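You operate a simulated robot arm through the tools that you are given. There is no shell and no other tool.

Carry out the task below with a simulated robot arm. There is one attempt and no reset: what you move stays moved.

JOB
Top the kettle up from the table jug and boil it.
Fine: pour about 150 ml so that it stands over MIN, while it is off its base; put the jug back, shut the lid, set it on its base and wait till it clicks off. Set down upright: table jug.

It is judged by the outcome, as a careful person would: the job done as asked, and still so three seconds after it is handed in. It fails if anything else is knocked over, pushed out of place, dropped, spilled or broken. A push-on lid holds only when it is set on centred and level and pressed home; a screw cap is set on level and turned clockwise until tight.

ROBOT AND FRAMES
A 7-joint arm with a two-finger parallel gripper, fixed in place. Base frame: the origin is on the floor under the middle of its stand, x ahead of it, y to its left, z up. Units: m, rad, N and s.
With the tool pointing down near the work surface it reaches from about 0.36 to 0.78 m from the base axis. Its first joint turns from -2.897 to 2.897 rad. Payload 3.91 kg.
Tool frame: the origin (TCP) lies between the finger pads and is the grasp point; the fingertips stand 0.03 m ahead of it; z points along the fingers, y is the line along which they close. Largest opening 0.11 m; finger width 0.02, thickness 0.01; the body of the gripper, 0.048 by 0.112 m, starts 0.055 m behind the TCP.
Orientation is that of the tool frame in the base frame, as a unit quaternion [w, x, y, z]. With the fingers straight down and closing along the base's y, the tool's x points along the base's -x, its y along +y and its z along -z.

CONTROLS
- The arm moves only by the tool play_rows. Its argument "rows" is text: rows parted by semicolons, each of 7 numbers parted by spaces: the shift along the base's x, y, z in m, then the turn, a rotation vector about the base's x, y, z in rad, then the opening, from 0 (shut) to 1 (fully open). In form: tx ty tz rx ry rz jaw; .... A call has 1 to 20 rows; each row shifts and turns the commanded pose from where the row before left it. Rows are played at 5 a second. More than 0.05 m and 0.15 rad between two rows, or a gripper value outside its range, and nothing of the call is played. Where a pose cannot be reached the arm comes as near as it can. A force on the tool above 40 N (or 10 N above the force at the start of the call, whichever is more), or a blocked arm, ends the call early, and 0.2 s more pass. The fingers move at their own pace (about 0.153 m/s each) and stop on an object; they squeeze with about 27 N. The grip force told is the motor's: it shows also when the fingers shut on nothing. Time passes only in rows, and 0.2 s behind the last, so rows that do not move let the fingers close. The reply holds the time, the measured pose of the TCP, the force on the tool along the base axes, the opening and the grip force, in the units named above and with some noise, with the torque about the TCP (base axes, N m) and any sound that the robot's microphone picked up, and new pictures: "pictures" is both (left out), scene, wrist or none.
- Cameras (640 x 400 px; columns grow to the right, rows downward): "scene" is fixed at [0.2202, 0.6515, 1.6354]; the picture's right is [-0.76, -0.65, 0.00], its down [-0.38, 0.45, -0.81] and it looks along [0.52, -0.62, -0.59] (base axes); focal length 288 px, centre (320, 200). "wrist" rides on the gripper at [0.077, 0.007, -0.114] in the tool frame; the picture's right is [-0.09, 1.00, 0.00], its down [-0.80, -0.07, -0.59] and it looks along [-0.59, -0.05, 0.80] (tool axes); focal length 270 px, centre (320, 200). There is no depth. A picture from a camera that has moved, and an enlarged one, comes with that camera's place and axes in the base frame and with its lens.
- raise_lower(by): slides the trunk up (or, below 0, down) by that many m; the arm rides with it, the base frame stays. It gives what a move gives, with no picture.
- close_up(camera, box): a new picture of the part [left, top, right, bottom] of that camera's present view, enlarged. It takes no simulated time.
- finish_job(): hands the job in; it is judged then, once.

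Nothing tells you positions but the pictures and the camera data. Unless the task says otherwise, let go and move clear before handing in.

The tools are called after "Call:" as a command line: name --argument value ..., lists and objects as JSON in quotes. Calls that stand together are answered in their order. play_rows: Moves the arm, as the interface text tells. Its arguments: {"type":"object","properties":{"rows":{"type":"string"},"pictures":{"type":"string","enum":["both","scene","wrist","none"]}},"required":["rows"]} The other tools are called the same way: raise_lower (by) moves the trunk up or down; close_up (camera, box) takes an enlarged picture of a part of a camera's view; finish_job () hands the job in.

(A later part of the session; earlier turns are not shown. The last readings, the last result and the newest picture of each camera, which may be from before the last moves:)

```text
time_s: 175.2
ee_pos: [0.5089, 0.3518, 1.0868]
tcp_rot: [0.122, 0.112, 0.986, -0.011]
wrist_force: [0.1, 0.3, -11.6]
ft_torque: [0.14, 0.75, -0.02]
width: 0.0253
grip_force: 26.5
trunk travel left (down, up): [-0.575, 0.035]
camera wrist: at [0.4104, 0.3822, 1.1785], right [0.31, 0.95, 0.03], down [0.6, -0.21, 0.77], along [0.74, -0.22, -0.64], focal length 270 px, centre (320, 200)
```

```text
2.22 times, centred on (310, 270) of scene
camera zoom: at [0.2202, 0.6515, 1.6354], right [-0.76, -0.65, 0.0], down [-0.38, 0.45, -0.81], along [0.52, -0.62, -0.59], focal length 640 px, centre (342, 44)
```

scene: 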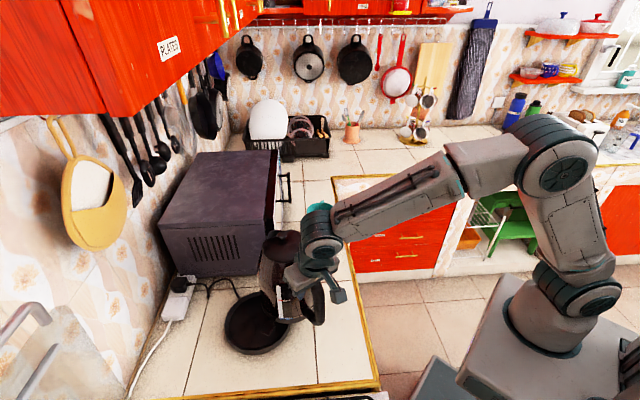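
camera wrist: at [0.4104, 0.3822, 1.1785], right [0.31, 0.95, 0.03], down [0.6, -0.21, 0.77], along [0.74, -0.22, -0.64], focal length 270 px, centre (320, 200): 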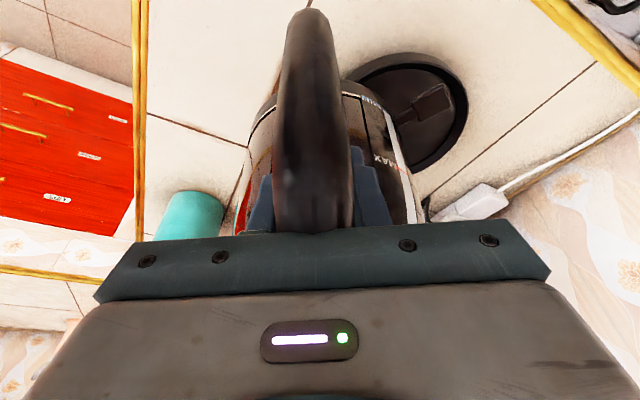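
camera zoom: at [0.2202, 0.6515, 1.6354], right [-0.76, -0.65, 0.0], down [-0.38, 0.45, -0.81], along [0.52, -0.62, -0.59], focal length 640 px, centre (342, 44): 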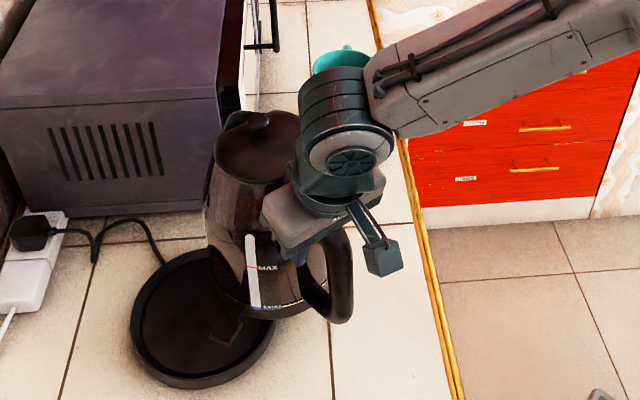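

Steady and level-looking. I'll continue the turn and move to above the plate.

Call:
play_rows --rows "0.0101 0.0061 0 0 0 0.109 0; 0.0101 0.0061 0 0 0 0.109 0; 0.0101 0.0061 0 0 0 0.109 0; 0.0101 0.0061 0 0 0 0.109 0; 0.0101 0.0061 0 0 0 0.109 0; 0.0101 0.0061 0 0 0 0.109 0; 0 0 0 0 0 0.05 0; 0 0 0 0 0 0 0"

Call:
close_up --camera "scene" --box '[200, 200, 360, 360]'

Call:
close_up --camera "wrist" --box '[160, 0, 520, 240]'

```text
time_s: 177.0
ee_pos: [0.5702, 0.3892, 1.0867]
tcp_rot: [0.118, -0.233, 0.965, 0.032]
wrist_force: [-0.6, 0.2, -10.7]
ft_torque: [-0.31, 0.68, 0.01]
width: 0.0255
grip_force: 27.5
trunk travel left (down, up): [-0.575, 0.035]
camera wrist: at [0.4761, 0.3484, 1.1783], right [-0.38, 0.92, 0.03], down [0.6, 0.22, 0.77], along [0.71, 0.31, -0.64], focal length 270 px, centre (320, 200)
```

scene: 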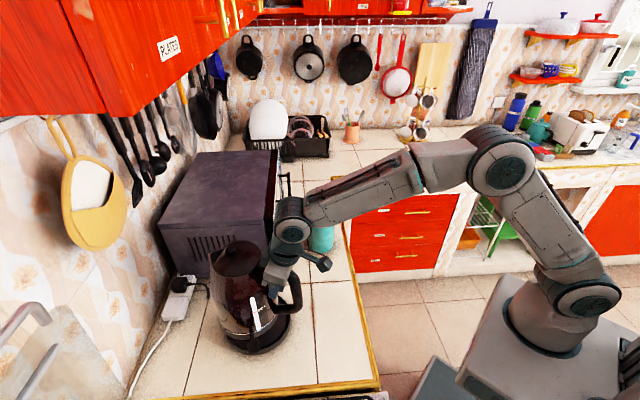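
wrist: 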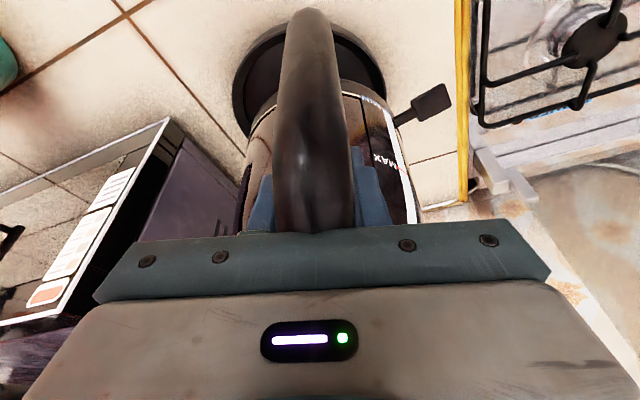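

```text
2.50 times, centred on (280, 280) of scene
camera zoom: at [0.2202, 0.6515, 1.6354], right [-0.76, -0.65, 0.0], down [-0.38, 0.45, -0.81], along [0.52, -0.62, -0.59], focal length 720 px, centre (420, 0)
```

zoom: 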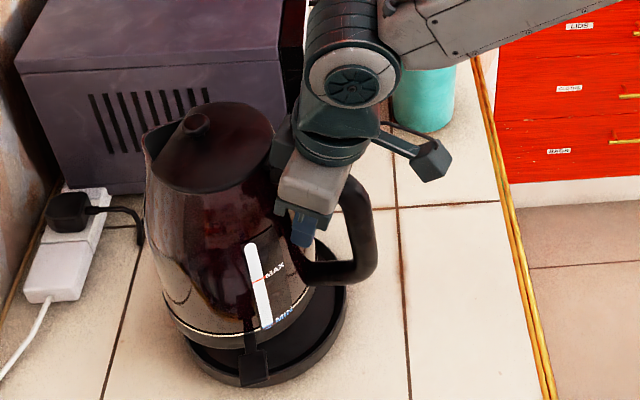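

```text
1.67 times, centred on (340, 120) of wrist
camera zoom: at [0.4761, 0.3484, 1.1783], right [-0.38, 0.92, 0.03], down [0.6, 0.22, 0.77], along [0.71, 0.31, -0.64], focal length 450 px, centre (287, 333)
```

zoom: 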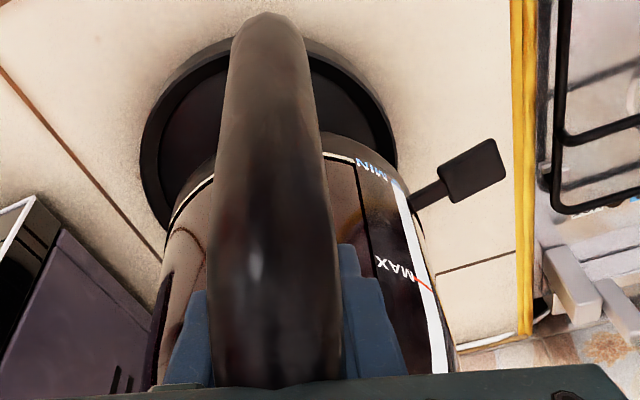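

The kettle hovers over the plate. I'll enlarge the scene view to compare the kettle's bottom ring with the plate.

Call:
close_up --camera "scene" --box '[225, 290, 305, 360]'

Call:
close_up --camera "scene" --box '[220, 230, 310, 360]'

```text
5.71 times, centred on (265, 325) of scene
camera zoom: at [0.2202, 0.6515, 1.6354], right [-0.76, -0.65, 0.0], down [-0.38, 0.45, -0.81], along [0.52, -0.62, -0.59], focal length 1646 px, centre (634, -514)
```

zoom: 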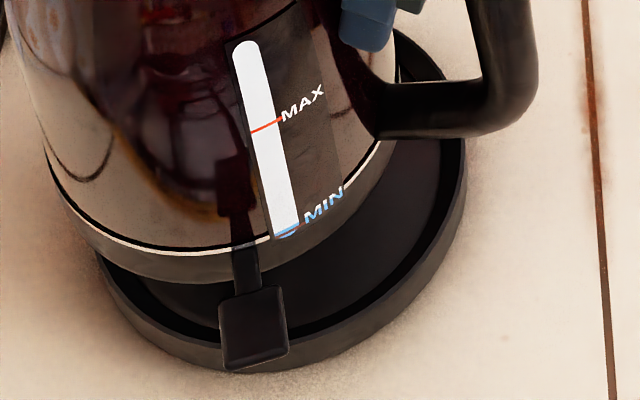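

```text
3.08 times, centred on (265, 295) of scene
camera zoom: at [0.2202, 0.6515, 1.6354], right [-0.76, -0.65, 0.0], down [-0.38, 0.45, -0.81], along [0.52, -0.62, -0.59], focal length 886 px, centre (489, -92)
```

zoom: 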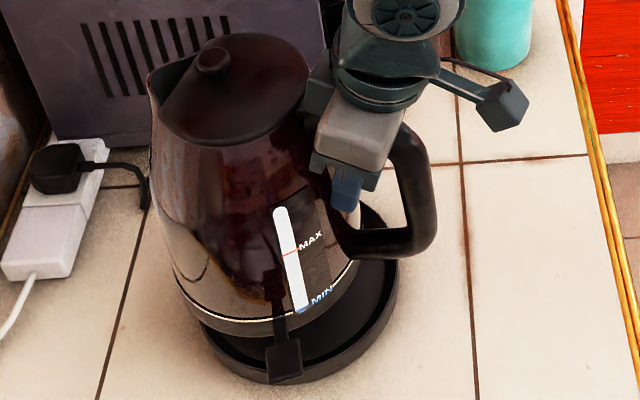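

I'll measure the plate and the kettle's base ring in the wrist view as well.

Call:
close_up --camera "wrist" --box '[220, 0, 420, 125]'

Call:
close_up --camera "wrist" --box '[220, 60, 470, 220]'

```text
3.20 times, centred on (320, 62) of wrist
camera zoom: at [0.4761, 0.3484, 1.1783], right [-0.38, 0.92, 0.03], down [0.6, 0.22, 0.77], along [0.71, 0.31, -0.64], focal length 865 px, centre (320, 640)
```

zoom: 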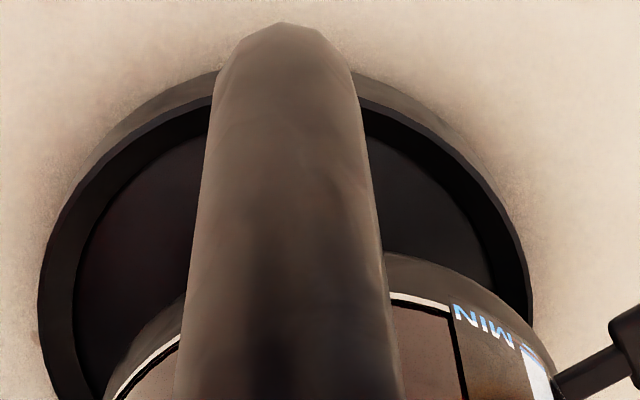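

```text
2.50 times, centred on (345, 140) of wrist
camera zoom: at [0.4761, 0.3484, 1.1783], right [-0.38, 0.92, 0.03], down [0.6, 0.22, 0.77], along [0.71, 0.31, -0.64], focal length 676 px, centre (258, 350)
```

zoom: 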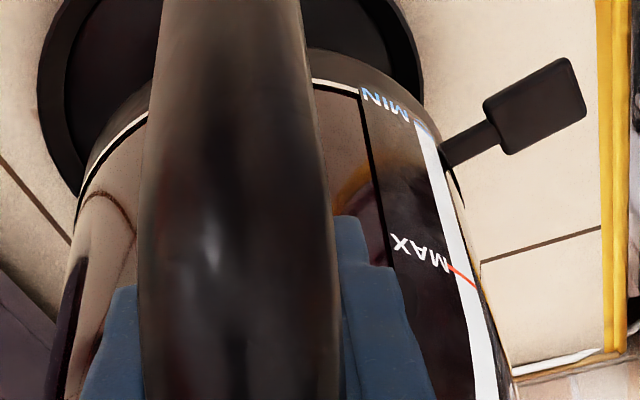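

Combining both views, the plate centre is near (0.643, 0.414) and the kettle's base is about (0.013, 0.020) m too far. I'll shift it, lower by 2.5 cm, and compare again.

Call:
play_rows --rows "-0.0045 -0.0065 0 0 0 0 0; -0.0045 -0.007 0 0 0 0 0; -0.004 -0.0065 0 0 0 0 0; 0 0 -0.008 0 0 0 0; 0 0 -0.009 0 0 0 0; 0 0 -0.008 0 0 0 0; 0 0 0 0 0 0 0"

Call:
close_up --camera "scene" --box '[220, 285, 310, 355]'

Call:
close_up --camera "wrist" --box '[220, 0, 420, 125]'

```text
time_s: 178.6
ee_pos: [0.5569, 0.3694, 1.061]
tcp_rot: [0.118, -0.234, 0.965, 0.032]
wrist_force: [0.5, 0.6, -10.9]
ft_torque: [-0.31, 0.65, 0.01]
width: 0.0251
grip_force: 27.1
trunk travel left (down, up): [-0.575, 0.035]
camera wrist: at [0.4625, 0.3283, 1.1534], right [-0.38, 0.92, 0.03], down [0.6, 0.22, 0.77], along [0.71, 0.31, -0.64], focal length 270 px, centre (320, 200)
```

scene: 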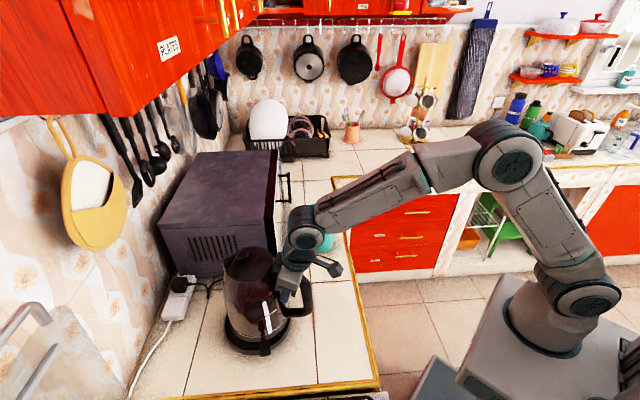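
wrist: 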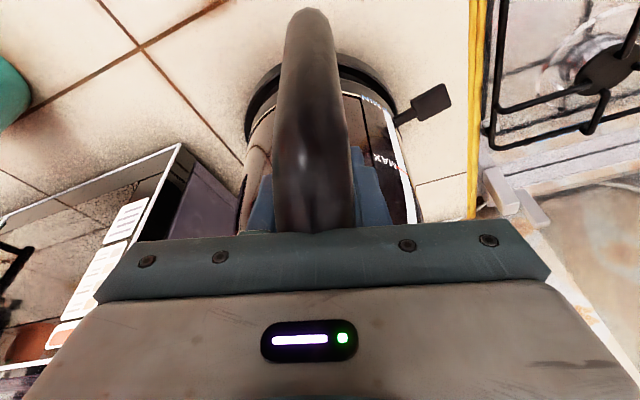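

```text
5.71 times, centred on (265, 320) of scene
camera zoom: at [0.2202, 0.6515, 1.6354], right [-0.76, -0.65, 0.0], down [-0.38, 0.45, -0.81], along [0.52, -0.62, -0.59], focal length 1646 px, centre (634, -486)
```

zoom: 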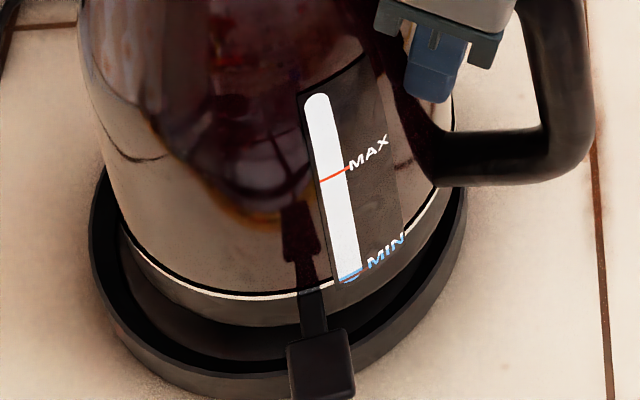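

```text
3.20 times, centred on (320, 62) of wrist
camera zoom: at [0.4625, 0.3283, 1.1534], right [-0.38, 0.92, 0.03], down [0.6, 0.22, 0.77], along [0.71, 0.31, -0.64], focal length 865 px, centre (320, 640)
```

zoom: 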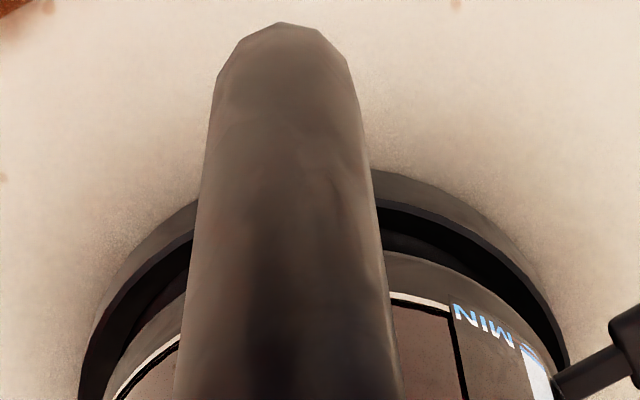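

Nearly concentric now; it needs about 8 mm further out along the spout direction. I'll shift and lower another 1.5 cm.

Call:
play_rows --rows "0.0035 0.0018 0 0 0 0 0; 0.0036 0.0018 -0.003 0 0 0 0; 0 0 -0.006 0 0 0 0; 0 0 -0.006 0 0 0 0; 0 0 0 0 0 0 0" --pictures "none"

Call:
close_up --camera "scene" --box '[220, 285, 310, 355]'

Call:
close_up --camera "wrist" --box '[220, 0, 420, 125]'

```text
time_s: 179.8
ee_pos: [0.5641, 0.3739, 1.0463]
tcp_rot: [0.118, -0.234, 0.964, 0.033]
wrist_force: [0.0, 0.1, -10.6]
ft_torque: [-0.37, 0.68, -0.03]
width: 0.0251
grip_force: 27.2
trunk travel left (down, up): [-0.575, 0.035]
```

```text
5.71 times, centred on (265, 320) of scene
camera zoom: at [0.2202, 0.6515, 1.6354], right [-0.76, -0.65, 0.0], down [-0.38, 0.45, -0.81], along [0.52, -0.62, -0.59], focal length 1646 px, centre (634, -486)
```

zoom: 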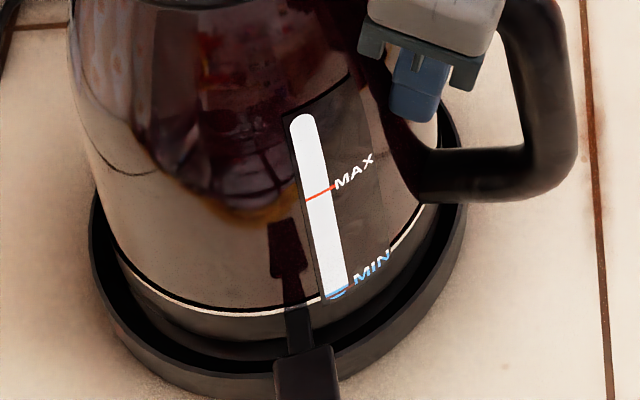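

```text
3.20 times, centred on (320, 62) of wrist
camera zoom: at [0.4693, 0.3323, 1.1378], right [-0.38, 0.92, 0.03], down [0.6, 0.22, 0.77], along [0.71, 0.31, -0.64], focal length 865 px, centre (320, 640)
```

zoom: 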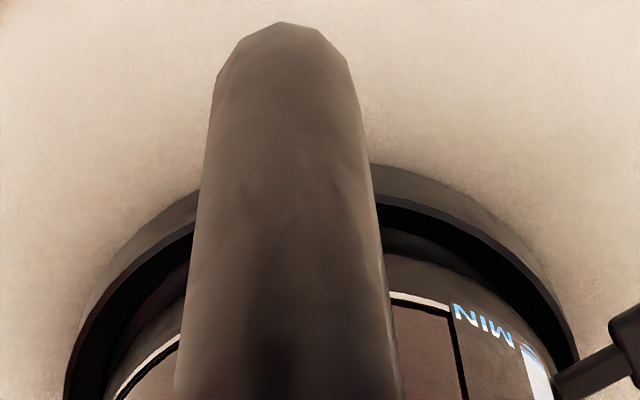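

Concentric within a couple of millimetres. I'll nudge it and lower step by step, feeling for contact.

Call:
play_rows --rows "0.0009 -0.0018 -0.003 0 0 0 0; 0 0 -0.003 0 0 0 0; 0 0 -0.003 0 0 0 0; 0 0 0 0 0 0 0" --pictures "none"

Call:
close_up --camera "scene" --box '[220, 285, 310, 355]'

Call:
close_up --camera "wrist" --box '[220, 0, 420, 125]'

```text
time_s: 180.8
ee_pos: [0.565, 0.3705, 1.0372]
tcp_rot: [0.119, -0.233, 0.965, 0.032]
wrist_force: [-0.9, 0.2, -11.0]
ft_torque: [-0.34, 0.63, -0.01]
width: 0.0252
grip_force: 27.1
trunk travel left (down, up): [-0.575, 0.035]
```

```text
5.71 times, centred on (265, 320) of scene
camera zoom: at [0.2202, 0.6515, 1.6354], right [-0.76, -0.65, 0.0], down [-0.38, 0.45, -0.81], along [0.52, -0.62, -0.59], focal length 1646 px, centre (634, -486)
```

zoom: 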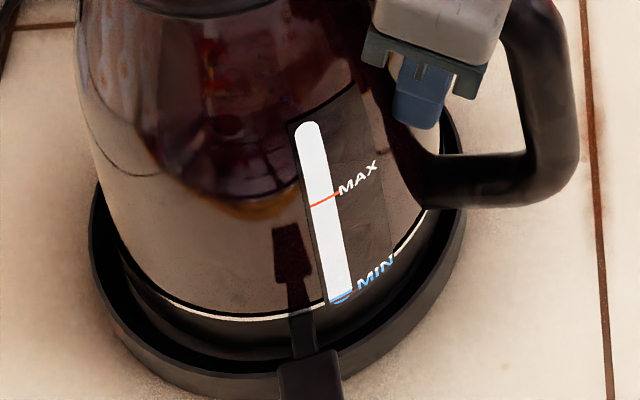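

```text
3.20 times, centred on (320, 62) of wrist
camera zoom: at [0.4707, 0.3301, 1.129], right [-0.38, 0.92, 0.03], down [0.6, 0.22, 0.77], along [0.71, 0.31, -0.64], focal length 865 px, centre (320, 640)
```

zoom: 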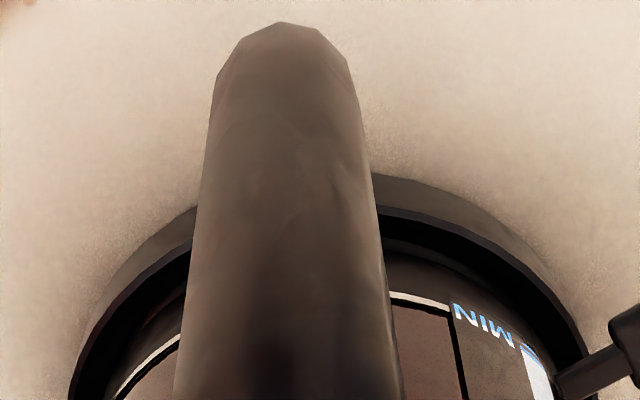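

Evenly centred in both views. I'll continue down in small steps.

Call:
play_rows --rows "0 0 -0.003 0 0 0 0; 0 0 -0.002 0 0 0 0; 0 0 0 0 0 0 0" --pictures "none"

Call:
play_rows --rows "0 0 -0.002 0 0 0 0; 0 0 0 0 0 0 0" --pictures "none"

Call:
play_rows --rows "0 0 -0.002 0 0 0 0; 0 0 0 0 0 0 0" --pictures "none"

Call:
close_up --camera "scene" --box '[220, 285, 310, 355]'

```text
time_s: 181.6
ee_pos: [0.5652, 0.3706, 1.0318]
tcp_rot: [0.119, -0.233, 0.965, 0.031]
wrist_force: [1.1, 0.3, -10.4]
ft_torque: [-0.35, 0.67, -0.02]
width: 0.0249
grip_force: 26.6
trunk travel left (down, up): [-0.575, 0.035]
```

```text
time_s: 182.2
ee_pos: [0.5649, 0.3714, 1.0303]
tcp_rot: [0.119, -0.233, 0.965, 0.031]
wrist_force: [0.1, 1.3, -11.2]
ft_torque: [-0.34, 0.67, 0.0]
width: 0.0252
grip_force: 27.4
trunk travel left (down, up): [-0.575, 0.035]
```

```text
time_s: 182.8
ee_pos: [0.5652, 0.3697, 1.0271]
tcp_rot: [0.118, -0.233, 0.965, 0.03]
wrist_force: [0.5, -0.1, -8.7]
ft_torque: [-0.44, 0.45, -0.04]
width: 0.0256
grip_force: 26.8
trunk travel left (down, up): [-0.575, 0.035]
```

```text
5.71 times, centred on (265, 320) of scene
camera zoom: at [0.2202, 0.6515, 1.6354], right [-0.76, -0.65, 0.0], down [-0.38, 0.45, -0.81], along [0.52, -0.62, -0.59], focal length 1646 px, centre (634, -486)
```

zoom: 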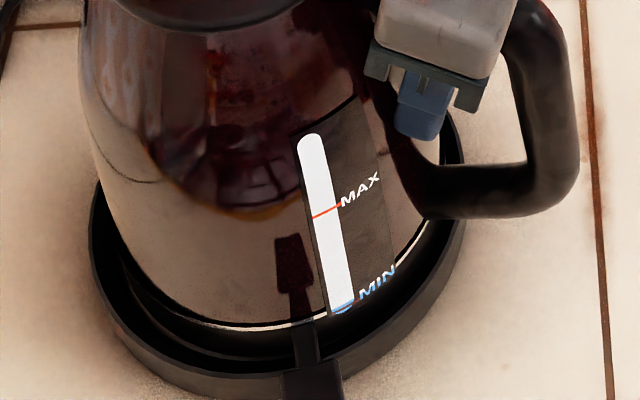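

First contact: about 2 N is now carried by the plate, on one side. I'll continue in small steps and watch it settle.

Call:
play_rows --rows "0 0 -0.0015 0 0 0 0; 0 0 0 0 0 0 0" --pictures "none"

Call:
play_rows --rows "0 0 -0.0015 0 0 0 0; 0 0 0 0 0 0 0" --pictures "none"

Call:
close_up --camera "scene" --box '[220, 285, 310, 355]'

Call:
close_up --camera "wrist" --box '[220, 0, 420, 125]'

```text
time_s: 183.4
ee_pos: [0.5643, 0.3711, 1.0262]
tcp_rot: [0.12, -0.234, 0.964, 0.033]
wrist_force: [-1.0, 0.1, -1.1]
ft_torque: [-0.68, 0.08, -0.04]
width: 0.0249
grip_force: 27.0
trunk travel left (down, up): [-0.575, 0.035]
```

```text
time_s: 184.0
ee_pos: [0.5642, 0.3698, 1.0278]
tcp_rot: [0.12, -0.234, 0.964, 0.033]
wrist_force: [-0.6, 0.1, 11.8]
ft_torque: [-0.5, -0.01, -0.08]
width: 0.0252
grip_force: 26.8
trunk travel left (down, up): [-0.575, 0.035]
```

```text
5.71 times, centred on (265, 320) of scene
camera zoom: at [0.2202, 0.6515, 1.6354], right [-0.76, -0.65, 0.0], down [-0.38, 0.45, -0.81], along [0.52, -0.62, -0.59], focal length 1646 px, centre (634, -486)
```

zoom: 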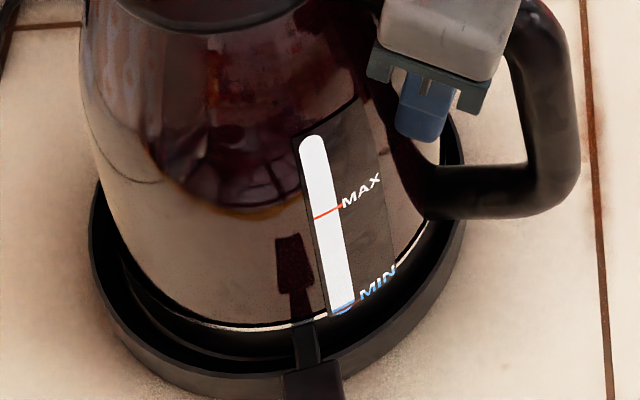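

```text
3.20 times, centred on (320, 62) of wrist
camera zoom: at [0.4695, 0.3296, 1.1194], right [-0.38, 0.92, 0.03], down [0.59, 0.22, 0.78], along [0.71, 0.31, -0.63], focal length 865 px, centre (320, 640)
```

zoom: 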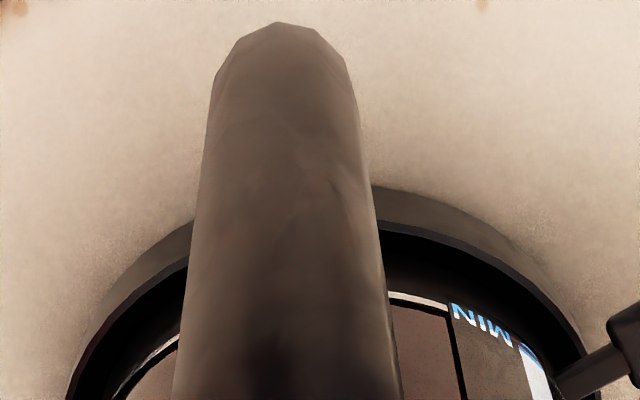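

The plate now carries the kettle. I need to know whether it sits in the recess or on the rim, so I'll zoom in on the edges.

Call:
close_up --camera "scene" --box '[230, 318, 270, 348]'

Call:
close_up --camera "scene" --box '[265, 310, 305, 340]'

Call:
close_up --camera "wrist" --box '[320, 50, 420, 120]'

Call:
close_up --camera "wrist" --box '[230, 50, 300, 130]'

```text
13.33 times, centred on (250, 333) of scene
camera zoom: at [0.2202, 0.6515, 1.6354], right [-0.76, -0.65, 0.0], down [-0.38, 0.45, -0.81], along [0.52, -0.62, -0.59], focal length 3841 px, centre (1253, -1573)
```

zoom: 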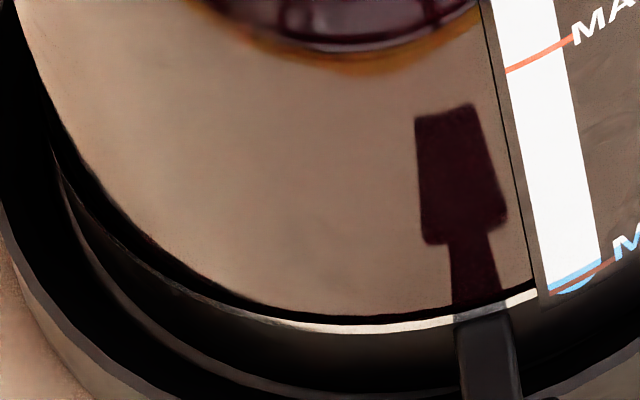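

```text
13.33 times, centred on (285, 325) of scene
camera zoom: at [0.2202, 0.6515, 1.6354], right [-0.76, -0.65, 0.0], down [-0.38, 0.45, -0.81], along [0.52, -0.62, -0.59], focal length 3841 px, centre (787, -1467)
```

zoom: 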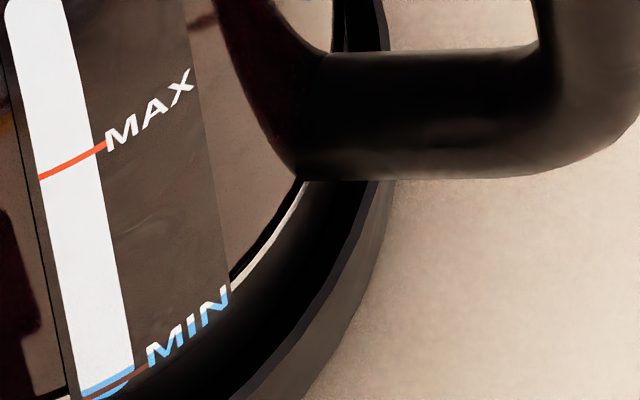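

```text
5.71 times, centred on (370, 85) of wrist
camera zoom: at [0.4695, 0.3296, 1.1194], right [-0.38, 0.92, 0.03], down [0.59, 0.22, 0.78], along [0.71, 0.31, -0.63], focal length 1544 px, centre (34, 857)
```

zoom: 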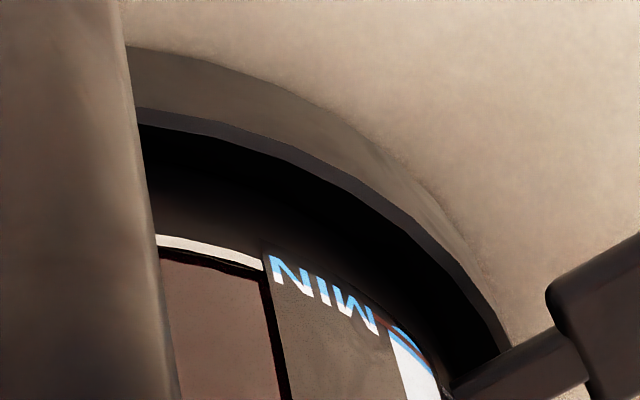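

```text
5.00 times, centred on (265, 90) of wrist
camera zoom: at [0.4695, 0.3296, 1.1194], right [-0.38, 0.92, 0.03], down [0.59, 0.22, 0.78], along [0.71, 0.31, -0.63], focal length 1351 px, centre (595, 750)
```

zoom: 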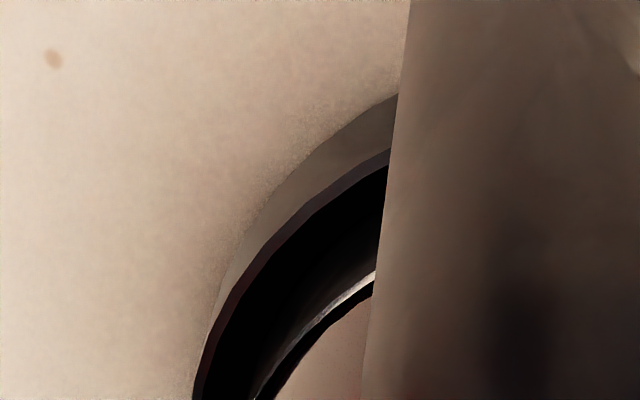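

I can't tell for certain; the load is on the plate, though. I'll take the pressure off and open the fingers so that the kettle can settle by itself, then look.

Call:
play_rows --rows "0 0 0.0012 0 0 0 0; 0 0 0 0 0 0 0; 0 0 0 0 0 0 0.25; 0 0 0 0 0 0 0.3; 0 0 0 0 0 0 0.4; 0 0 0 0 0 0 0.45; 0 0 0 0 0 0 0.45" --pictures "none"

Call:
close_up --camera "scene" --box '[220, 285, 310, 355]'

Call:
close_up --camera "wrist" --box '[220, 0, 420, 125]'

```text
time_s: 185.6
ee_pos: [0.5642, 0.3702, 1.0278]
tcp_rot: [0.12, -0.234, 0.964, 0.033]
wrist_force: [-1.1, 1.9, 7.3]
ft_torque: [-0.16, 0.16, -0.05]
width: 0.0496
grip_force: 0.1
trunk travel left (down, up): [-0.575, 0.035]
```

```text
5.71 times, centred on (265, 320) of scene
camera zoom: at [0.2202, 0.6515, 1.6354], right [-0.76, -0.65, 0.0], down [-0.38, 0.45, -0.81], along [0.52, -0.62, -0.59], focal length 1646 px, centre (634, -486)
```

zoom: 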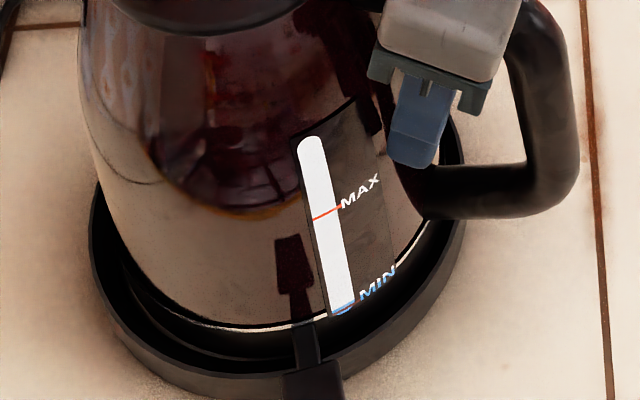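

```text
3.20 times, centred on (320, 62) of wrist
camera zoom: at [0.4693, 0.3296, 1.1192], right [-0.38, 0.92, 0.03], down [0.59, 0.22, 0.77], along [0.71, 0.31, -0.63], focal length 865 px, centre (320, 640)
```

zoom: 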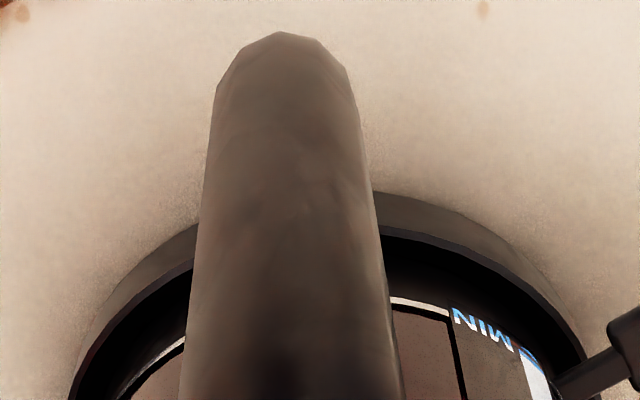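

Now I'll raise the hand clear of the handle and view the kettle on its base.

Call:
play_rows --rows "0 0 0.004 0 0 0 0.45; 0 0 0.015 0 0 0 0.45; 0 0 0.035 0 0 0 0.45; 0 0 0.045 0 0 0 0.45; 0 0 0.045 0 0 0 0.45; 0 0 0 0 0 0 0.45"

Call:
close_up --camera "scene" --box '[200, 220, 320, 360]'

Call:
close_up --camera "wrist" --box '[160, 0, 480, 220]'

```text
time_s: 187.0
ee_pos: [0.5646, 0.3716, 1.1717]
tcp_rot: [0.119, -0.235, 0.964, 0.032]
wrist_force: [-0.2, -0.2, -0.3]
ft_torque: [-0.04, -0.05, 0.0]
width: 0.0495
grip_force: 0.0
trunk travel left (down, up): [-0.575, 0.035]
camera wrist: at [0.4702, 0.3304, 1.2636], right [-0.38, 0.92, 0.03], down [0.6, 0.22, 0.77], along [0.71, 0.31, -0.64], focal length 270 px, centre (320, 200)
```

scene: 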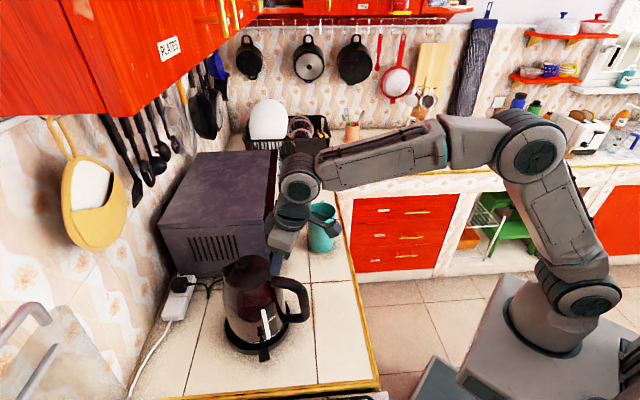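
wrist: 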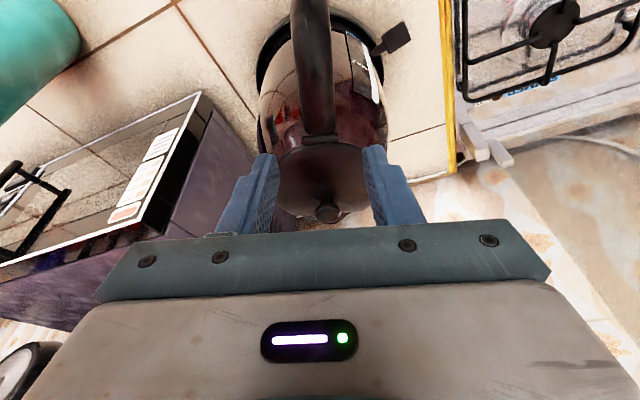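

```text
2.86 times, centred on (260, 290) of scene
camera zoom: at [0.2202, 0.6515, 1.6354], right [-0.76, -0.65, 0.0], down [-0.38, 0.45, -0.81], along [0.52, -0.62, -0.59], focal length 823 px, centre (491, -57)
```

zoom: 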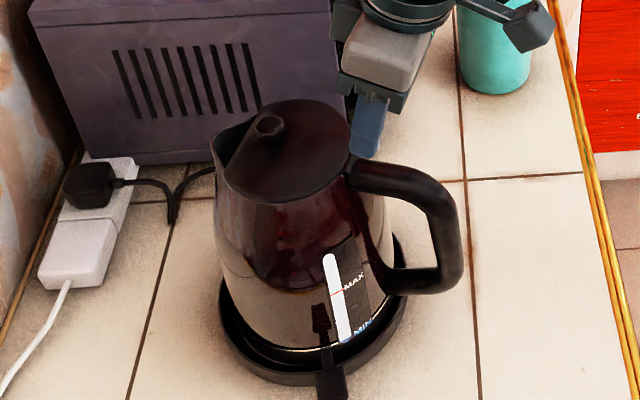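

```text
1.82 times, centred on (320, 110) of wrist
camera zoom: at [0.4702, 0.3304, 1.2636], right [-0.38, 0.92, 0.03], down [0.6, 0.22, 0.77], along [0.71, 0.31, -0.64], focal length 491 px, centre (320, 364)
```

zoom: 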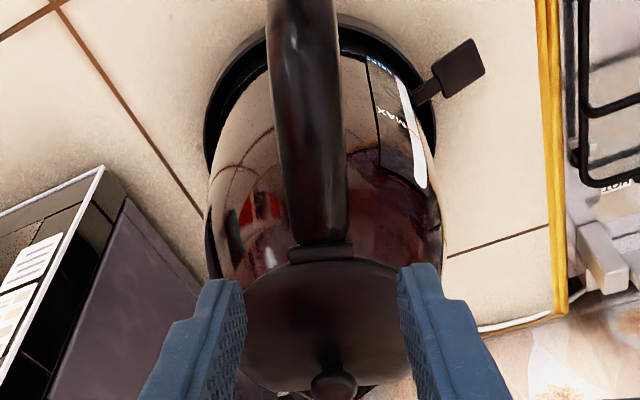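

The kettle stands on the plate by itself. I'll check how centred and level it is.

Call:
close_up --camera "scene" --box '[215, 275, 315, 355]'

Call:
close_up --camera "wrist" --box '[240, 0, 400, 100]'

Call:
close_up --camera "scene" --box '[225, 245, 285, 290]'

```text
5.00 times, centred on (265, 315) of scene
camera zoom: at [0.2202, 0.6515, 1.6354], right [-0.76, -0.65, 0.0], down [-0.38, 0.45, -0.81], along [0.52, -0.62, -0.59], focal length 1440 px, centre (595, -375)
```

zoom: 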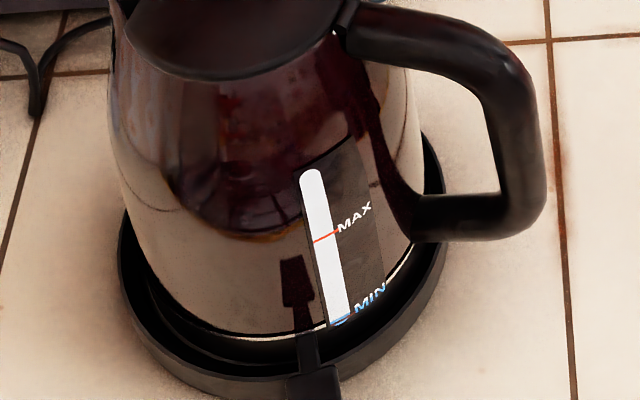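

```text
4.00 times, centred on (320, 50) of wrist
camera zoom: at [0.4702, 0.3304, 1.2636], right [-0.38, 0.92, 0.03], down [0.6, 0.22, 0.77], along [0.71, 0.31, -0.64], focal length 1081 px, centre (320, 800)
```

zoom: 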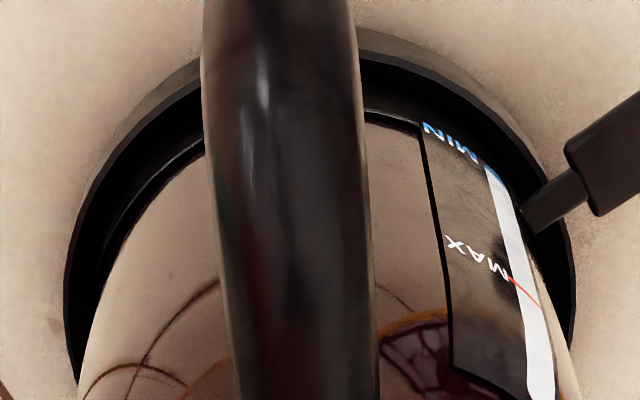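

```text
8.89 times, centred on (255, 268) of scene
camera zoom: at [0.2202, 0.6515, 1.6354], right [-0.76, -0.65, 0.0], down [-0.38, 0.45, -0.81], along [0.52, -0.62, -0.59], focal length 2561 px, centre (898, -400)
```

zoom: 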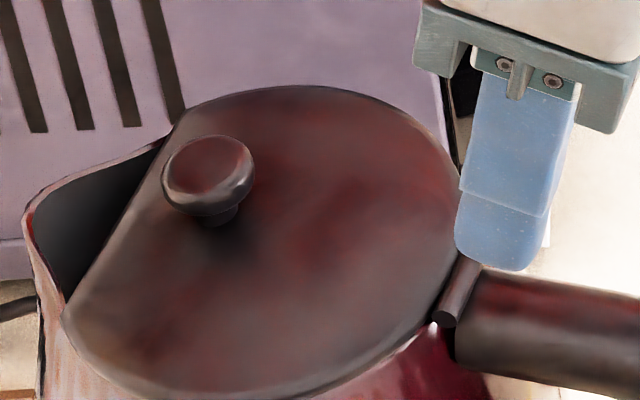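

The kettle looks centred on its base within 2 mm, upright, lid shut. Now the switch: the paddle is near (0.546, 0.472, 0.912). I'll turn the hand so it leans away from the kettle and hover with closed fingers above the paddle.

Call:
play_rows --rows "-0.0028 0.0125 0.005 0 0 -0.129 0.2; -0.0031 0.013 0 0 0 -0.129 0; -0.0031 0.013 0 0 0 -0.129 0; -0.0031 0.013 0 0 0 -0.129 0; -0.0031 0.013 0 0 0 -0.129 0; -0.0031 0.013 0 0 0 -0.129 0; -0.0031 0.0133 0 0 0 -0.129 0; -0.0034 0.0134 0 0 0 -0.127 0; 0 0 0 0 0 0 0"

Call:
close_up --camera "wrist" --box '[200, 0, 440, 220]'

```text
time_s: 189.0
ee_pos: [0.5394, 0.4748, 1.1764]
tcp_rot: [0.12, 0.272, 0.954, -0.031]
wrist_force: [-0.8, -0.3, 1.1]
ft_torque: [0.0, -0.01, -0.03]
width: 0.0002
grip_force: 27.0
trunk travel left (down, up): [-0.575, 0.035]
camera wrist: at [0.4547, 0.5348, 1.2684], right [0.6, 0.8, 0.03], down [0.5, -0.4, 0.77], along [0.63, -0.45, -0.63], focal length 270 px, centre (320, 200)
```

scene: 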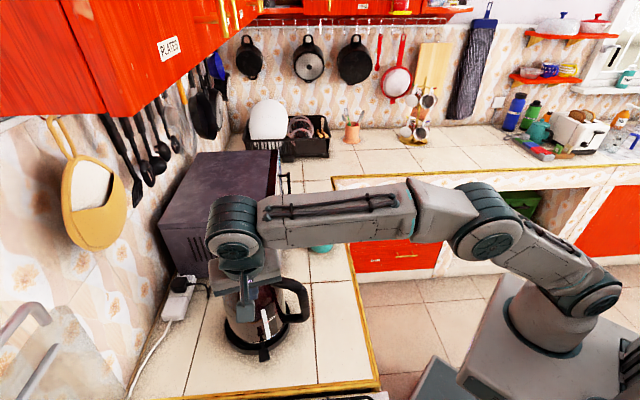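
wrist: 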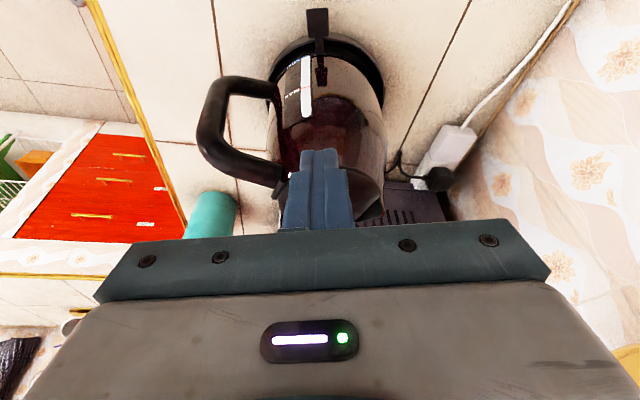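

```text
1.82 times, centred on (320, 110) of wrist
camera zoom: at [0.4547, 0.5348, 1.2684], right [0.6, 0.8, 0.03], down [0.5, -0.4, 0.77], along [0.63, -0.45, -0.63], focal length 491 px, centre (320, 364)
```

zoom: 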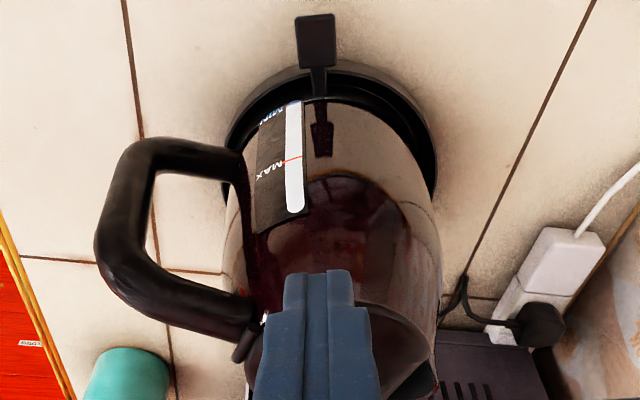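

The lever stands free, pointing at the hand. I'll come straight down to just above the paddle.

Call:
play_rows --rows "0.0005 0.0015 -0.043 0 0 0 0; 0.0005 0.0015 -0.043 0 0 0 0; 0 0 -0.043 0 0 0 0; 0 0 -0.043 0 0 0 0; 0 0 -0.035 0 0 0 0; 0 0 0 0 0 0 0"

Call:
close_up --camera "wrist" --box '[220, 60, 420, 240]'

Call:
close_up --camera "scene" --box '[215, 275, 315, 375]'

```text
time_s: 190.4
ee_pos: [0.5403, 0.4777, 0.969]
tcp_rot: [0.12, 0.271, 0.954, -0.03]
wrist_force: [0.3, -0.4, 0.2]
ft_torque: [0.01, 0.0, -0.06]
width: 0.0
grip_force: 26.5
trunk travel left (down, up): [-0.575, 0.035]
camera wrist: at [0.4558, 0.5379, 1.0616], right [0.6, 0.8, 0.03], down [0.5, -0.4, 0.77], along [0.63, -0.45, -0.63], focal length 270 px, centre (320, 200)
```

scene: 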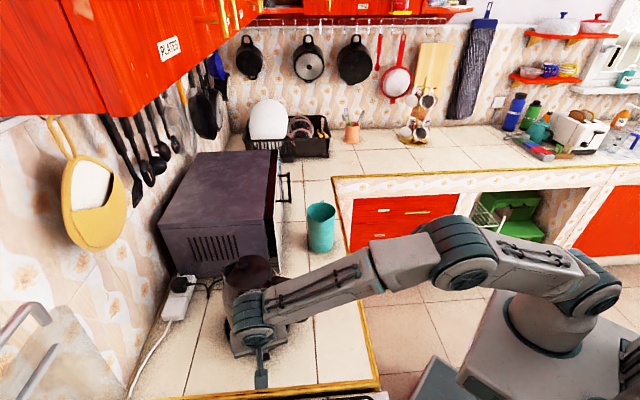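
wrist: 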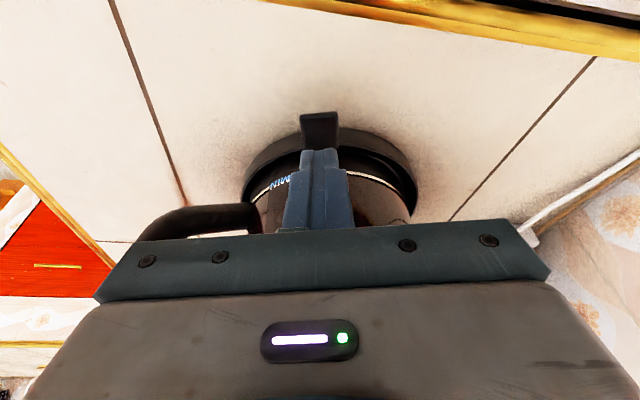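

```text
2.22 times, centred on (320, 150) of wrist
camera zoom: at [0.4558, 0.5379, 1.0616], right [0.6, 0.8, 0.03], down [0.5, -0.4, 0.77], along [0.63, -0.45, -0.63], focal length 601 px, centre (320, 311)
```

zoom: 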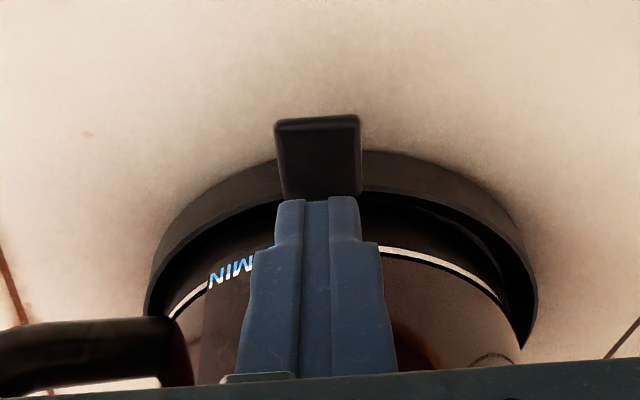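

```text
4.00 times, centred on (265, 325) of scene
camera zoom: at [0.2202, 0.6515, 1.6354], right [-0.76, -0.65, 0.0], down [-0.38, 0.45, -0.81], along [0.52, -0.62, -0.59], focal length 1152 px, centre (540, -300)
```

zoom: 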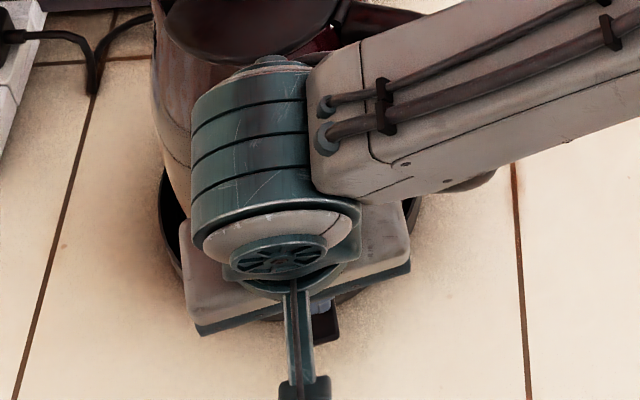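

The fingertips are right above the paddle. I'll press down in small steps and listen.

Call:
play_rows --rows "0 0 -0.008 0 0 0 0; 0 0 -0.008 0 0 0 0; 0 0 0 0 0 0 0" --pictures "none"

Call:
play_rows --rows "0 0 -0.003 0 0 0 0; 0 0 0 0 0 0 0" --pictures "none"

Call:
play_rows --rows "0 0 -0.003 0 0 0 0; 0 0 0 0 0 0 0" --pictures "none"

Call:
play_rows --rows "0 0 -0.003 0 0 0 0; 0 0 0 0 0 0 0" --pictures "none"

```text
time_s: 191.2
ee_pos: [0.5399, 0.4768, 0.9529]
tcp_rot: [0.121, 0.27, 0.955, -0.03]
wrist_force: [-0.1, -0.5, -0.2]
ft_torque: [0.0, 0.02, -0.01]
width: 0.0
grip_force: 26.9
trunk travel left (down, up): [-0.575, 0.035]
```

```text
time_s: 191.8
ee_pos: [0.5401, 0.4779, 0.9498]
tcp_rot: [0.12, 0.272, 0.954, -0.031]
wrist_force: [-0.1, 0.0, 0.0]
ft_torque: [0.03, -0.02, 0.01]
width: 0.0
grip_force: 27.4
trunk travel left (down, up): [-0.575, 0.035]
```

```text
time_s: 192.4
ee_pos: [0.5407, 0.4789, 0.9479]
tcp_rot: [0.12, 0.272, 0.954, -0.03]
wrist_force: [-0.6, -0.2, -0.2]
ft_torque: [0.02, 0.02, -0.02]
width: 0.0
grip_force: 26.8
trunk travel left (down, up): [-0.575, 0.035]
```

```text
time_s: 193.0
ee_pos: [0.5403, 0.4785, 0.9446]
tcp_rot: [0.12, 0.271, 0.955, -0.03]
wrist_force: [-0.3, -0.6, 0.7]
ft_torque: [-0.01, 0.01, -0.04]
width: 0.0002
grip_force: 27.6
trunk travel left (down, up): [-0.575, 0.035]
```

Call:
play_rows --rows "0 0 -0.003 0 0 0 0; 0 0 0 0 0 0 0" --pictures "none"

Call:
play_rows --rows "0 0 -0.003 0 0 0 0; 0 0 0 0 0 0 0" --pictures "none"

Call:
close_up --camera "wrist" --box '[220, 60, 420, 240]'

```text
time_s: 193.6
ee_pos: [0.5397, 0.4775, 0.9413]
tcp_rot: [0.12, 0.272, 0.954, -0.031]
wrist_force: [0.4, -0.3, 0.9]
ft_torque: [-0.02, -0.02, -0.05]
width: 0.0
grip_force: 26.7
trunk travel left (down, up): [-0.575, 0.035]
```

```text
time_s: 194.2
ee_pos: [0.5402, 0.4775, 0.939]
tcp_rot: [0.121, 0.271, 0.954, -0.03]
wrist_force: [0.0, 0.2, 0.2]
ft_torque: [-0.05, 0.01, 0.02]
width: 0.0002
grip_force: 27.3
trunk travel left (down, up): [-0.575, 0.035]
```

```text
2.22 times, centred on (320, 150) of wrist
camera zoom: at [0.4563, 0.5375, 1.0302], right [0.6, 0.8, 0.03], down [0.5, -0.4, 0.77], along [0.63, -0.45, -0.63], focal length 601 px, centre (320, 311)
```

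zoom: 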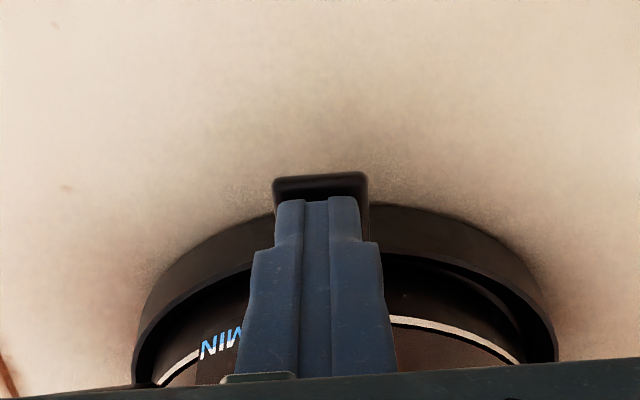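

Call:
play_rows --rows "0 0 -0.003 0 0 0 0; 0 0 0 0 0 0 0" --pictures "none"

Call:
play_rows --rows "0 0 -0.003 0 0 0 0; 0 0 0 0 0 0 0" --pictures "none"

Call:
play_rows --rows "0 0 -0.003 0 0 0 0; 0 0 0 0 0 0 0" --pictures "none"

Call:
close_up --camera "wrist" --box '[220, 60, 420, 240]'

```text
time_s: 194.8
ee_pos: [0.5414, 0.4777, 0.9355]
tcp_rot: [0.119, 0.272, 0.954, -0.031]
wrist_force: [0.1, -0.4, -0.1]
ft_torque: [-0.01, -0.01, 0.0]
width: 0.0004
grip_force: 26.5
trunk travel left (down, up): [-0.575, 0.035]
heard: click
```

```text
time_s: 195.4
ee_pos: [0.5409, 0.4778, 0.931]
tcp_rot: [0.12, 0.272, 0.954, -0.031]
wrist_force: [0.1, -0.5, 0.2]
ft_torque: [-0.03, -0.01, 0.0]
width: 0.0
grip_force: 26.8
trunk travel left (down, up): [-0.575, 0.035]
```

```text
time_s: 196.0
ee_pos: [0.5413, 0.4787, 0.9297]
tcp_rot: [0.12, 0.273, 0.954, -0.03]
wrist_force: [0.3, -0.4, 1.8]
ft_torque: [0.0, 0.03, -0.01]
width: 0.0
grip_force: 26.8
trunk travel left (down, up): [-0.575, 0.035]
```

```text
2.22 times, centred on (320, 150) of wrist
camera zoom: at [0.4562, 0.5377, 1.0215], right [0.6, 0.8, 0.03], down [0.5, -0.4, 0.77], along [0.63, -0.45, -0.63], focal length 601 px, centre (320, 311)
```

zoom: 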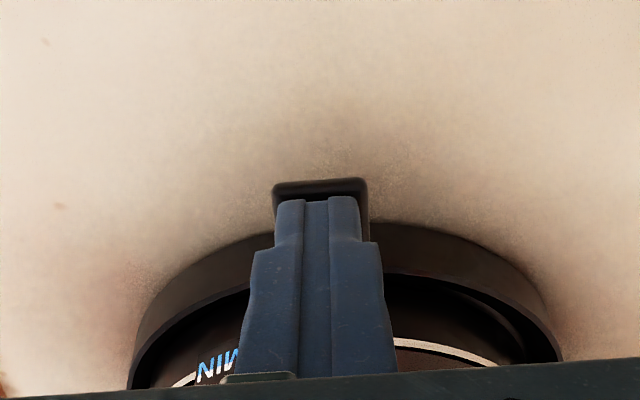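

A click: the switch went down. I'll lift the hand away and see whether the lever stays down and the kettle heats.

Call:
play_rows --rows "0 0 0.01 0 0 0 0; 0 0 0.03 0 0 0 0; 0 0 0.045 0 0 0 0; 0 0 0.045 0 0 0 0; -0.02 0.01 0.045 0 0 0 0; -0.03 0.0 0.03 0 0 0 0; 0 0 0 0 0 0 0"

Call:
close_up --camera "wrist" --box '[200, 0, 440, 220]'

Call:
close_up --camera "scene" --box '[200, 220, 320, 360]'

```text
refused: row 5 steps farther than a row can; nothing moved
```

```text
1.82 times, centred on (320, 110) of wrist
camera zoom: at [0.4562, 0.5377, 1.0215], right [0.6, 0.8, 0.03], down [0.5, -0.4, 0.77], along [0.63, -0.45, -0.63], focal length 491 px, centre (320, 364)
```

zoom: 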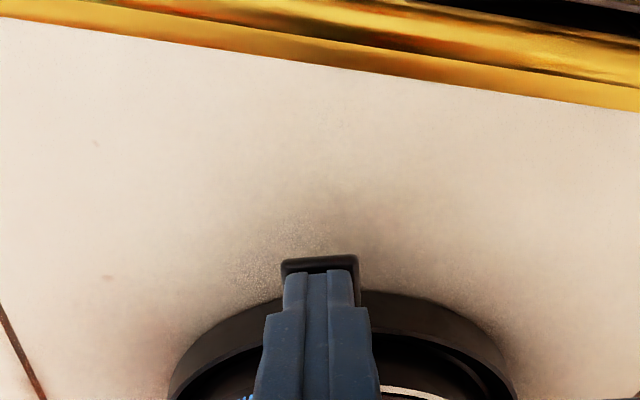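

```text
2.86 times, centred on (260, 290) of scene
camera zoom: at [0.2202, 0.6515, 1.6354], right [-0.76, -0.65, 0.0], down [-0.38, 0.45, -0.81], along [0.52, -0.62, -0.59], focal length 823 px, centre (491, -57)
```

zoom: 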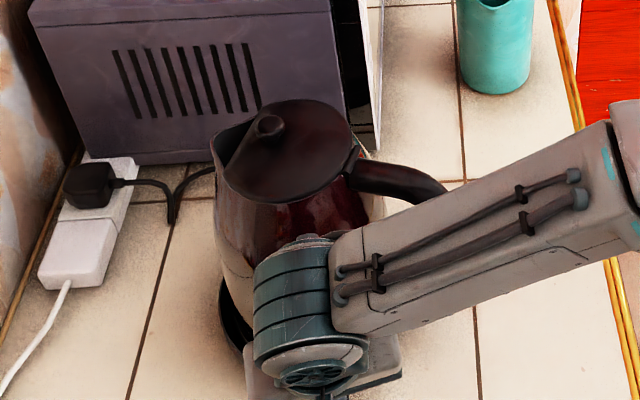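

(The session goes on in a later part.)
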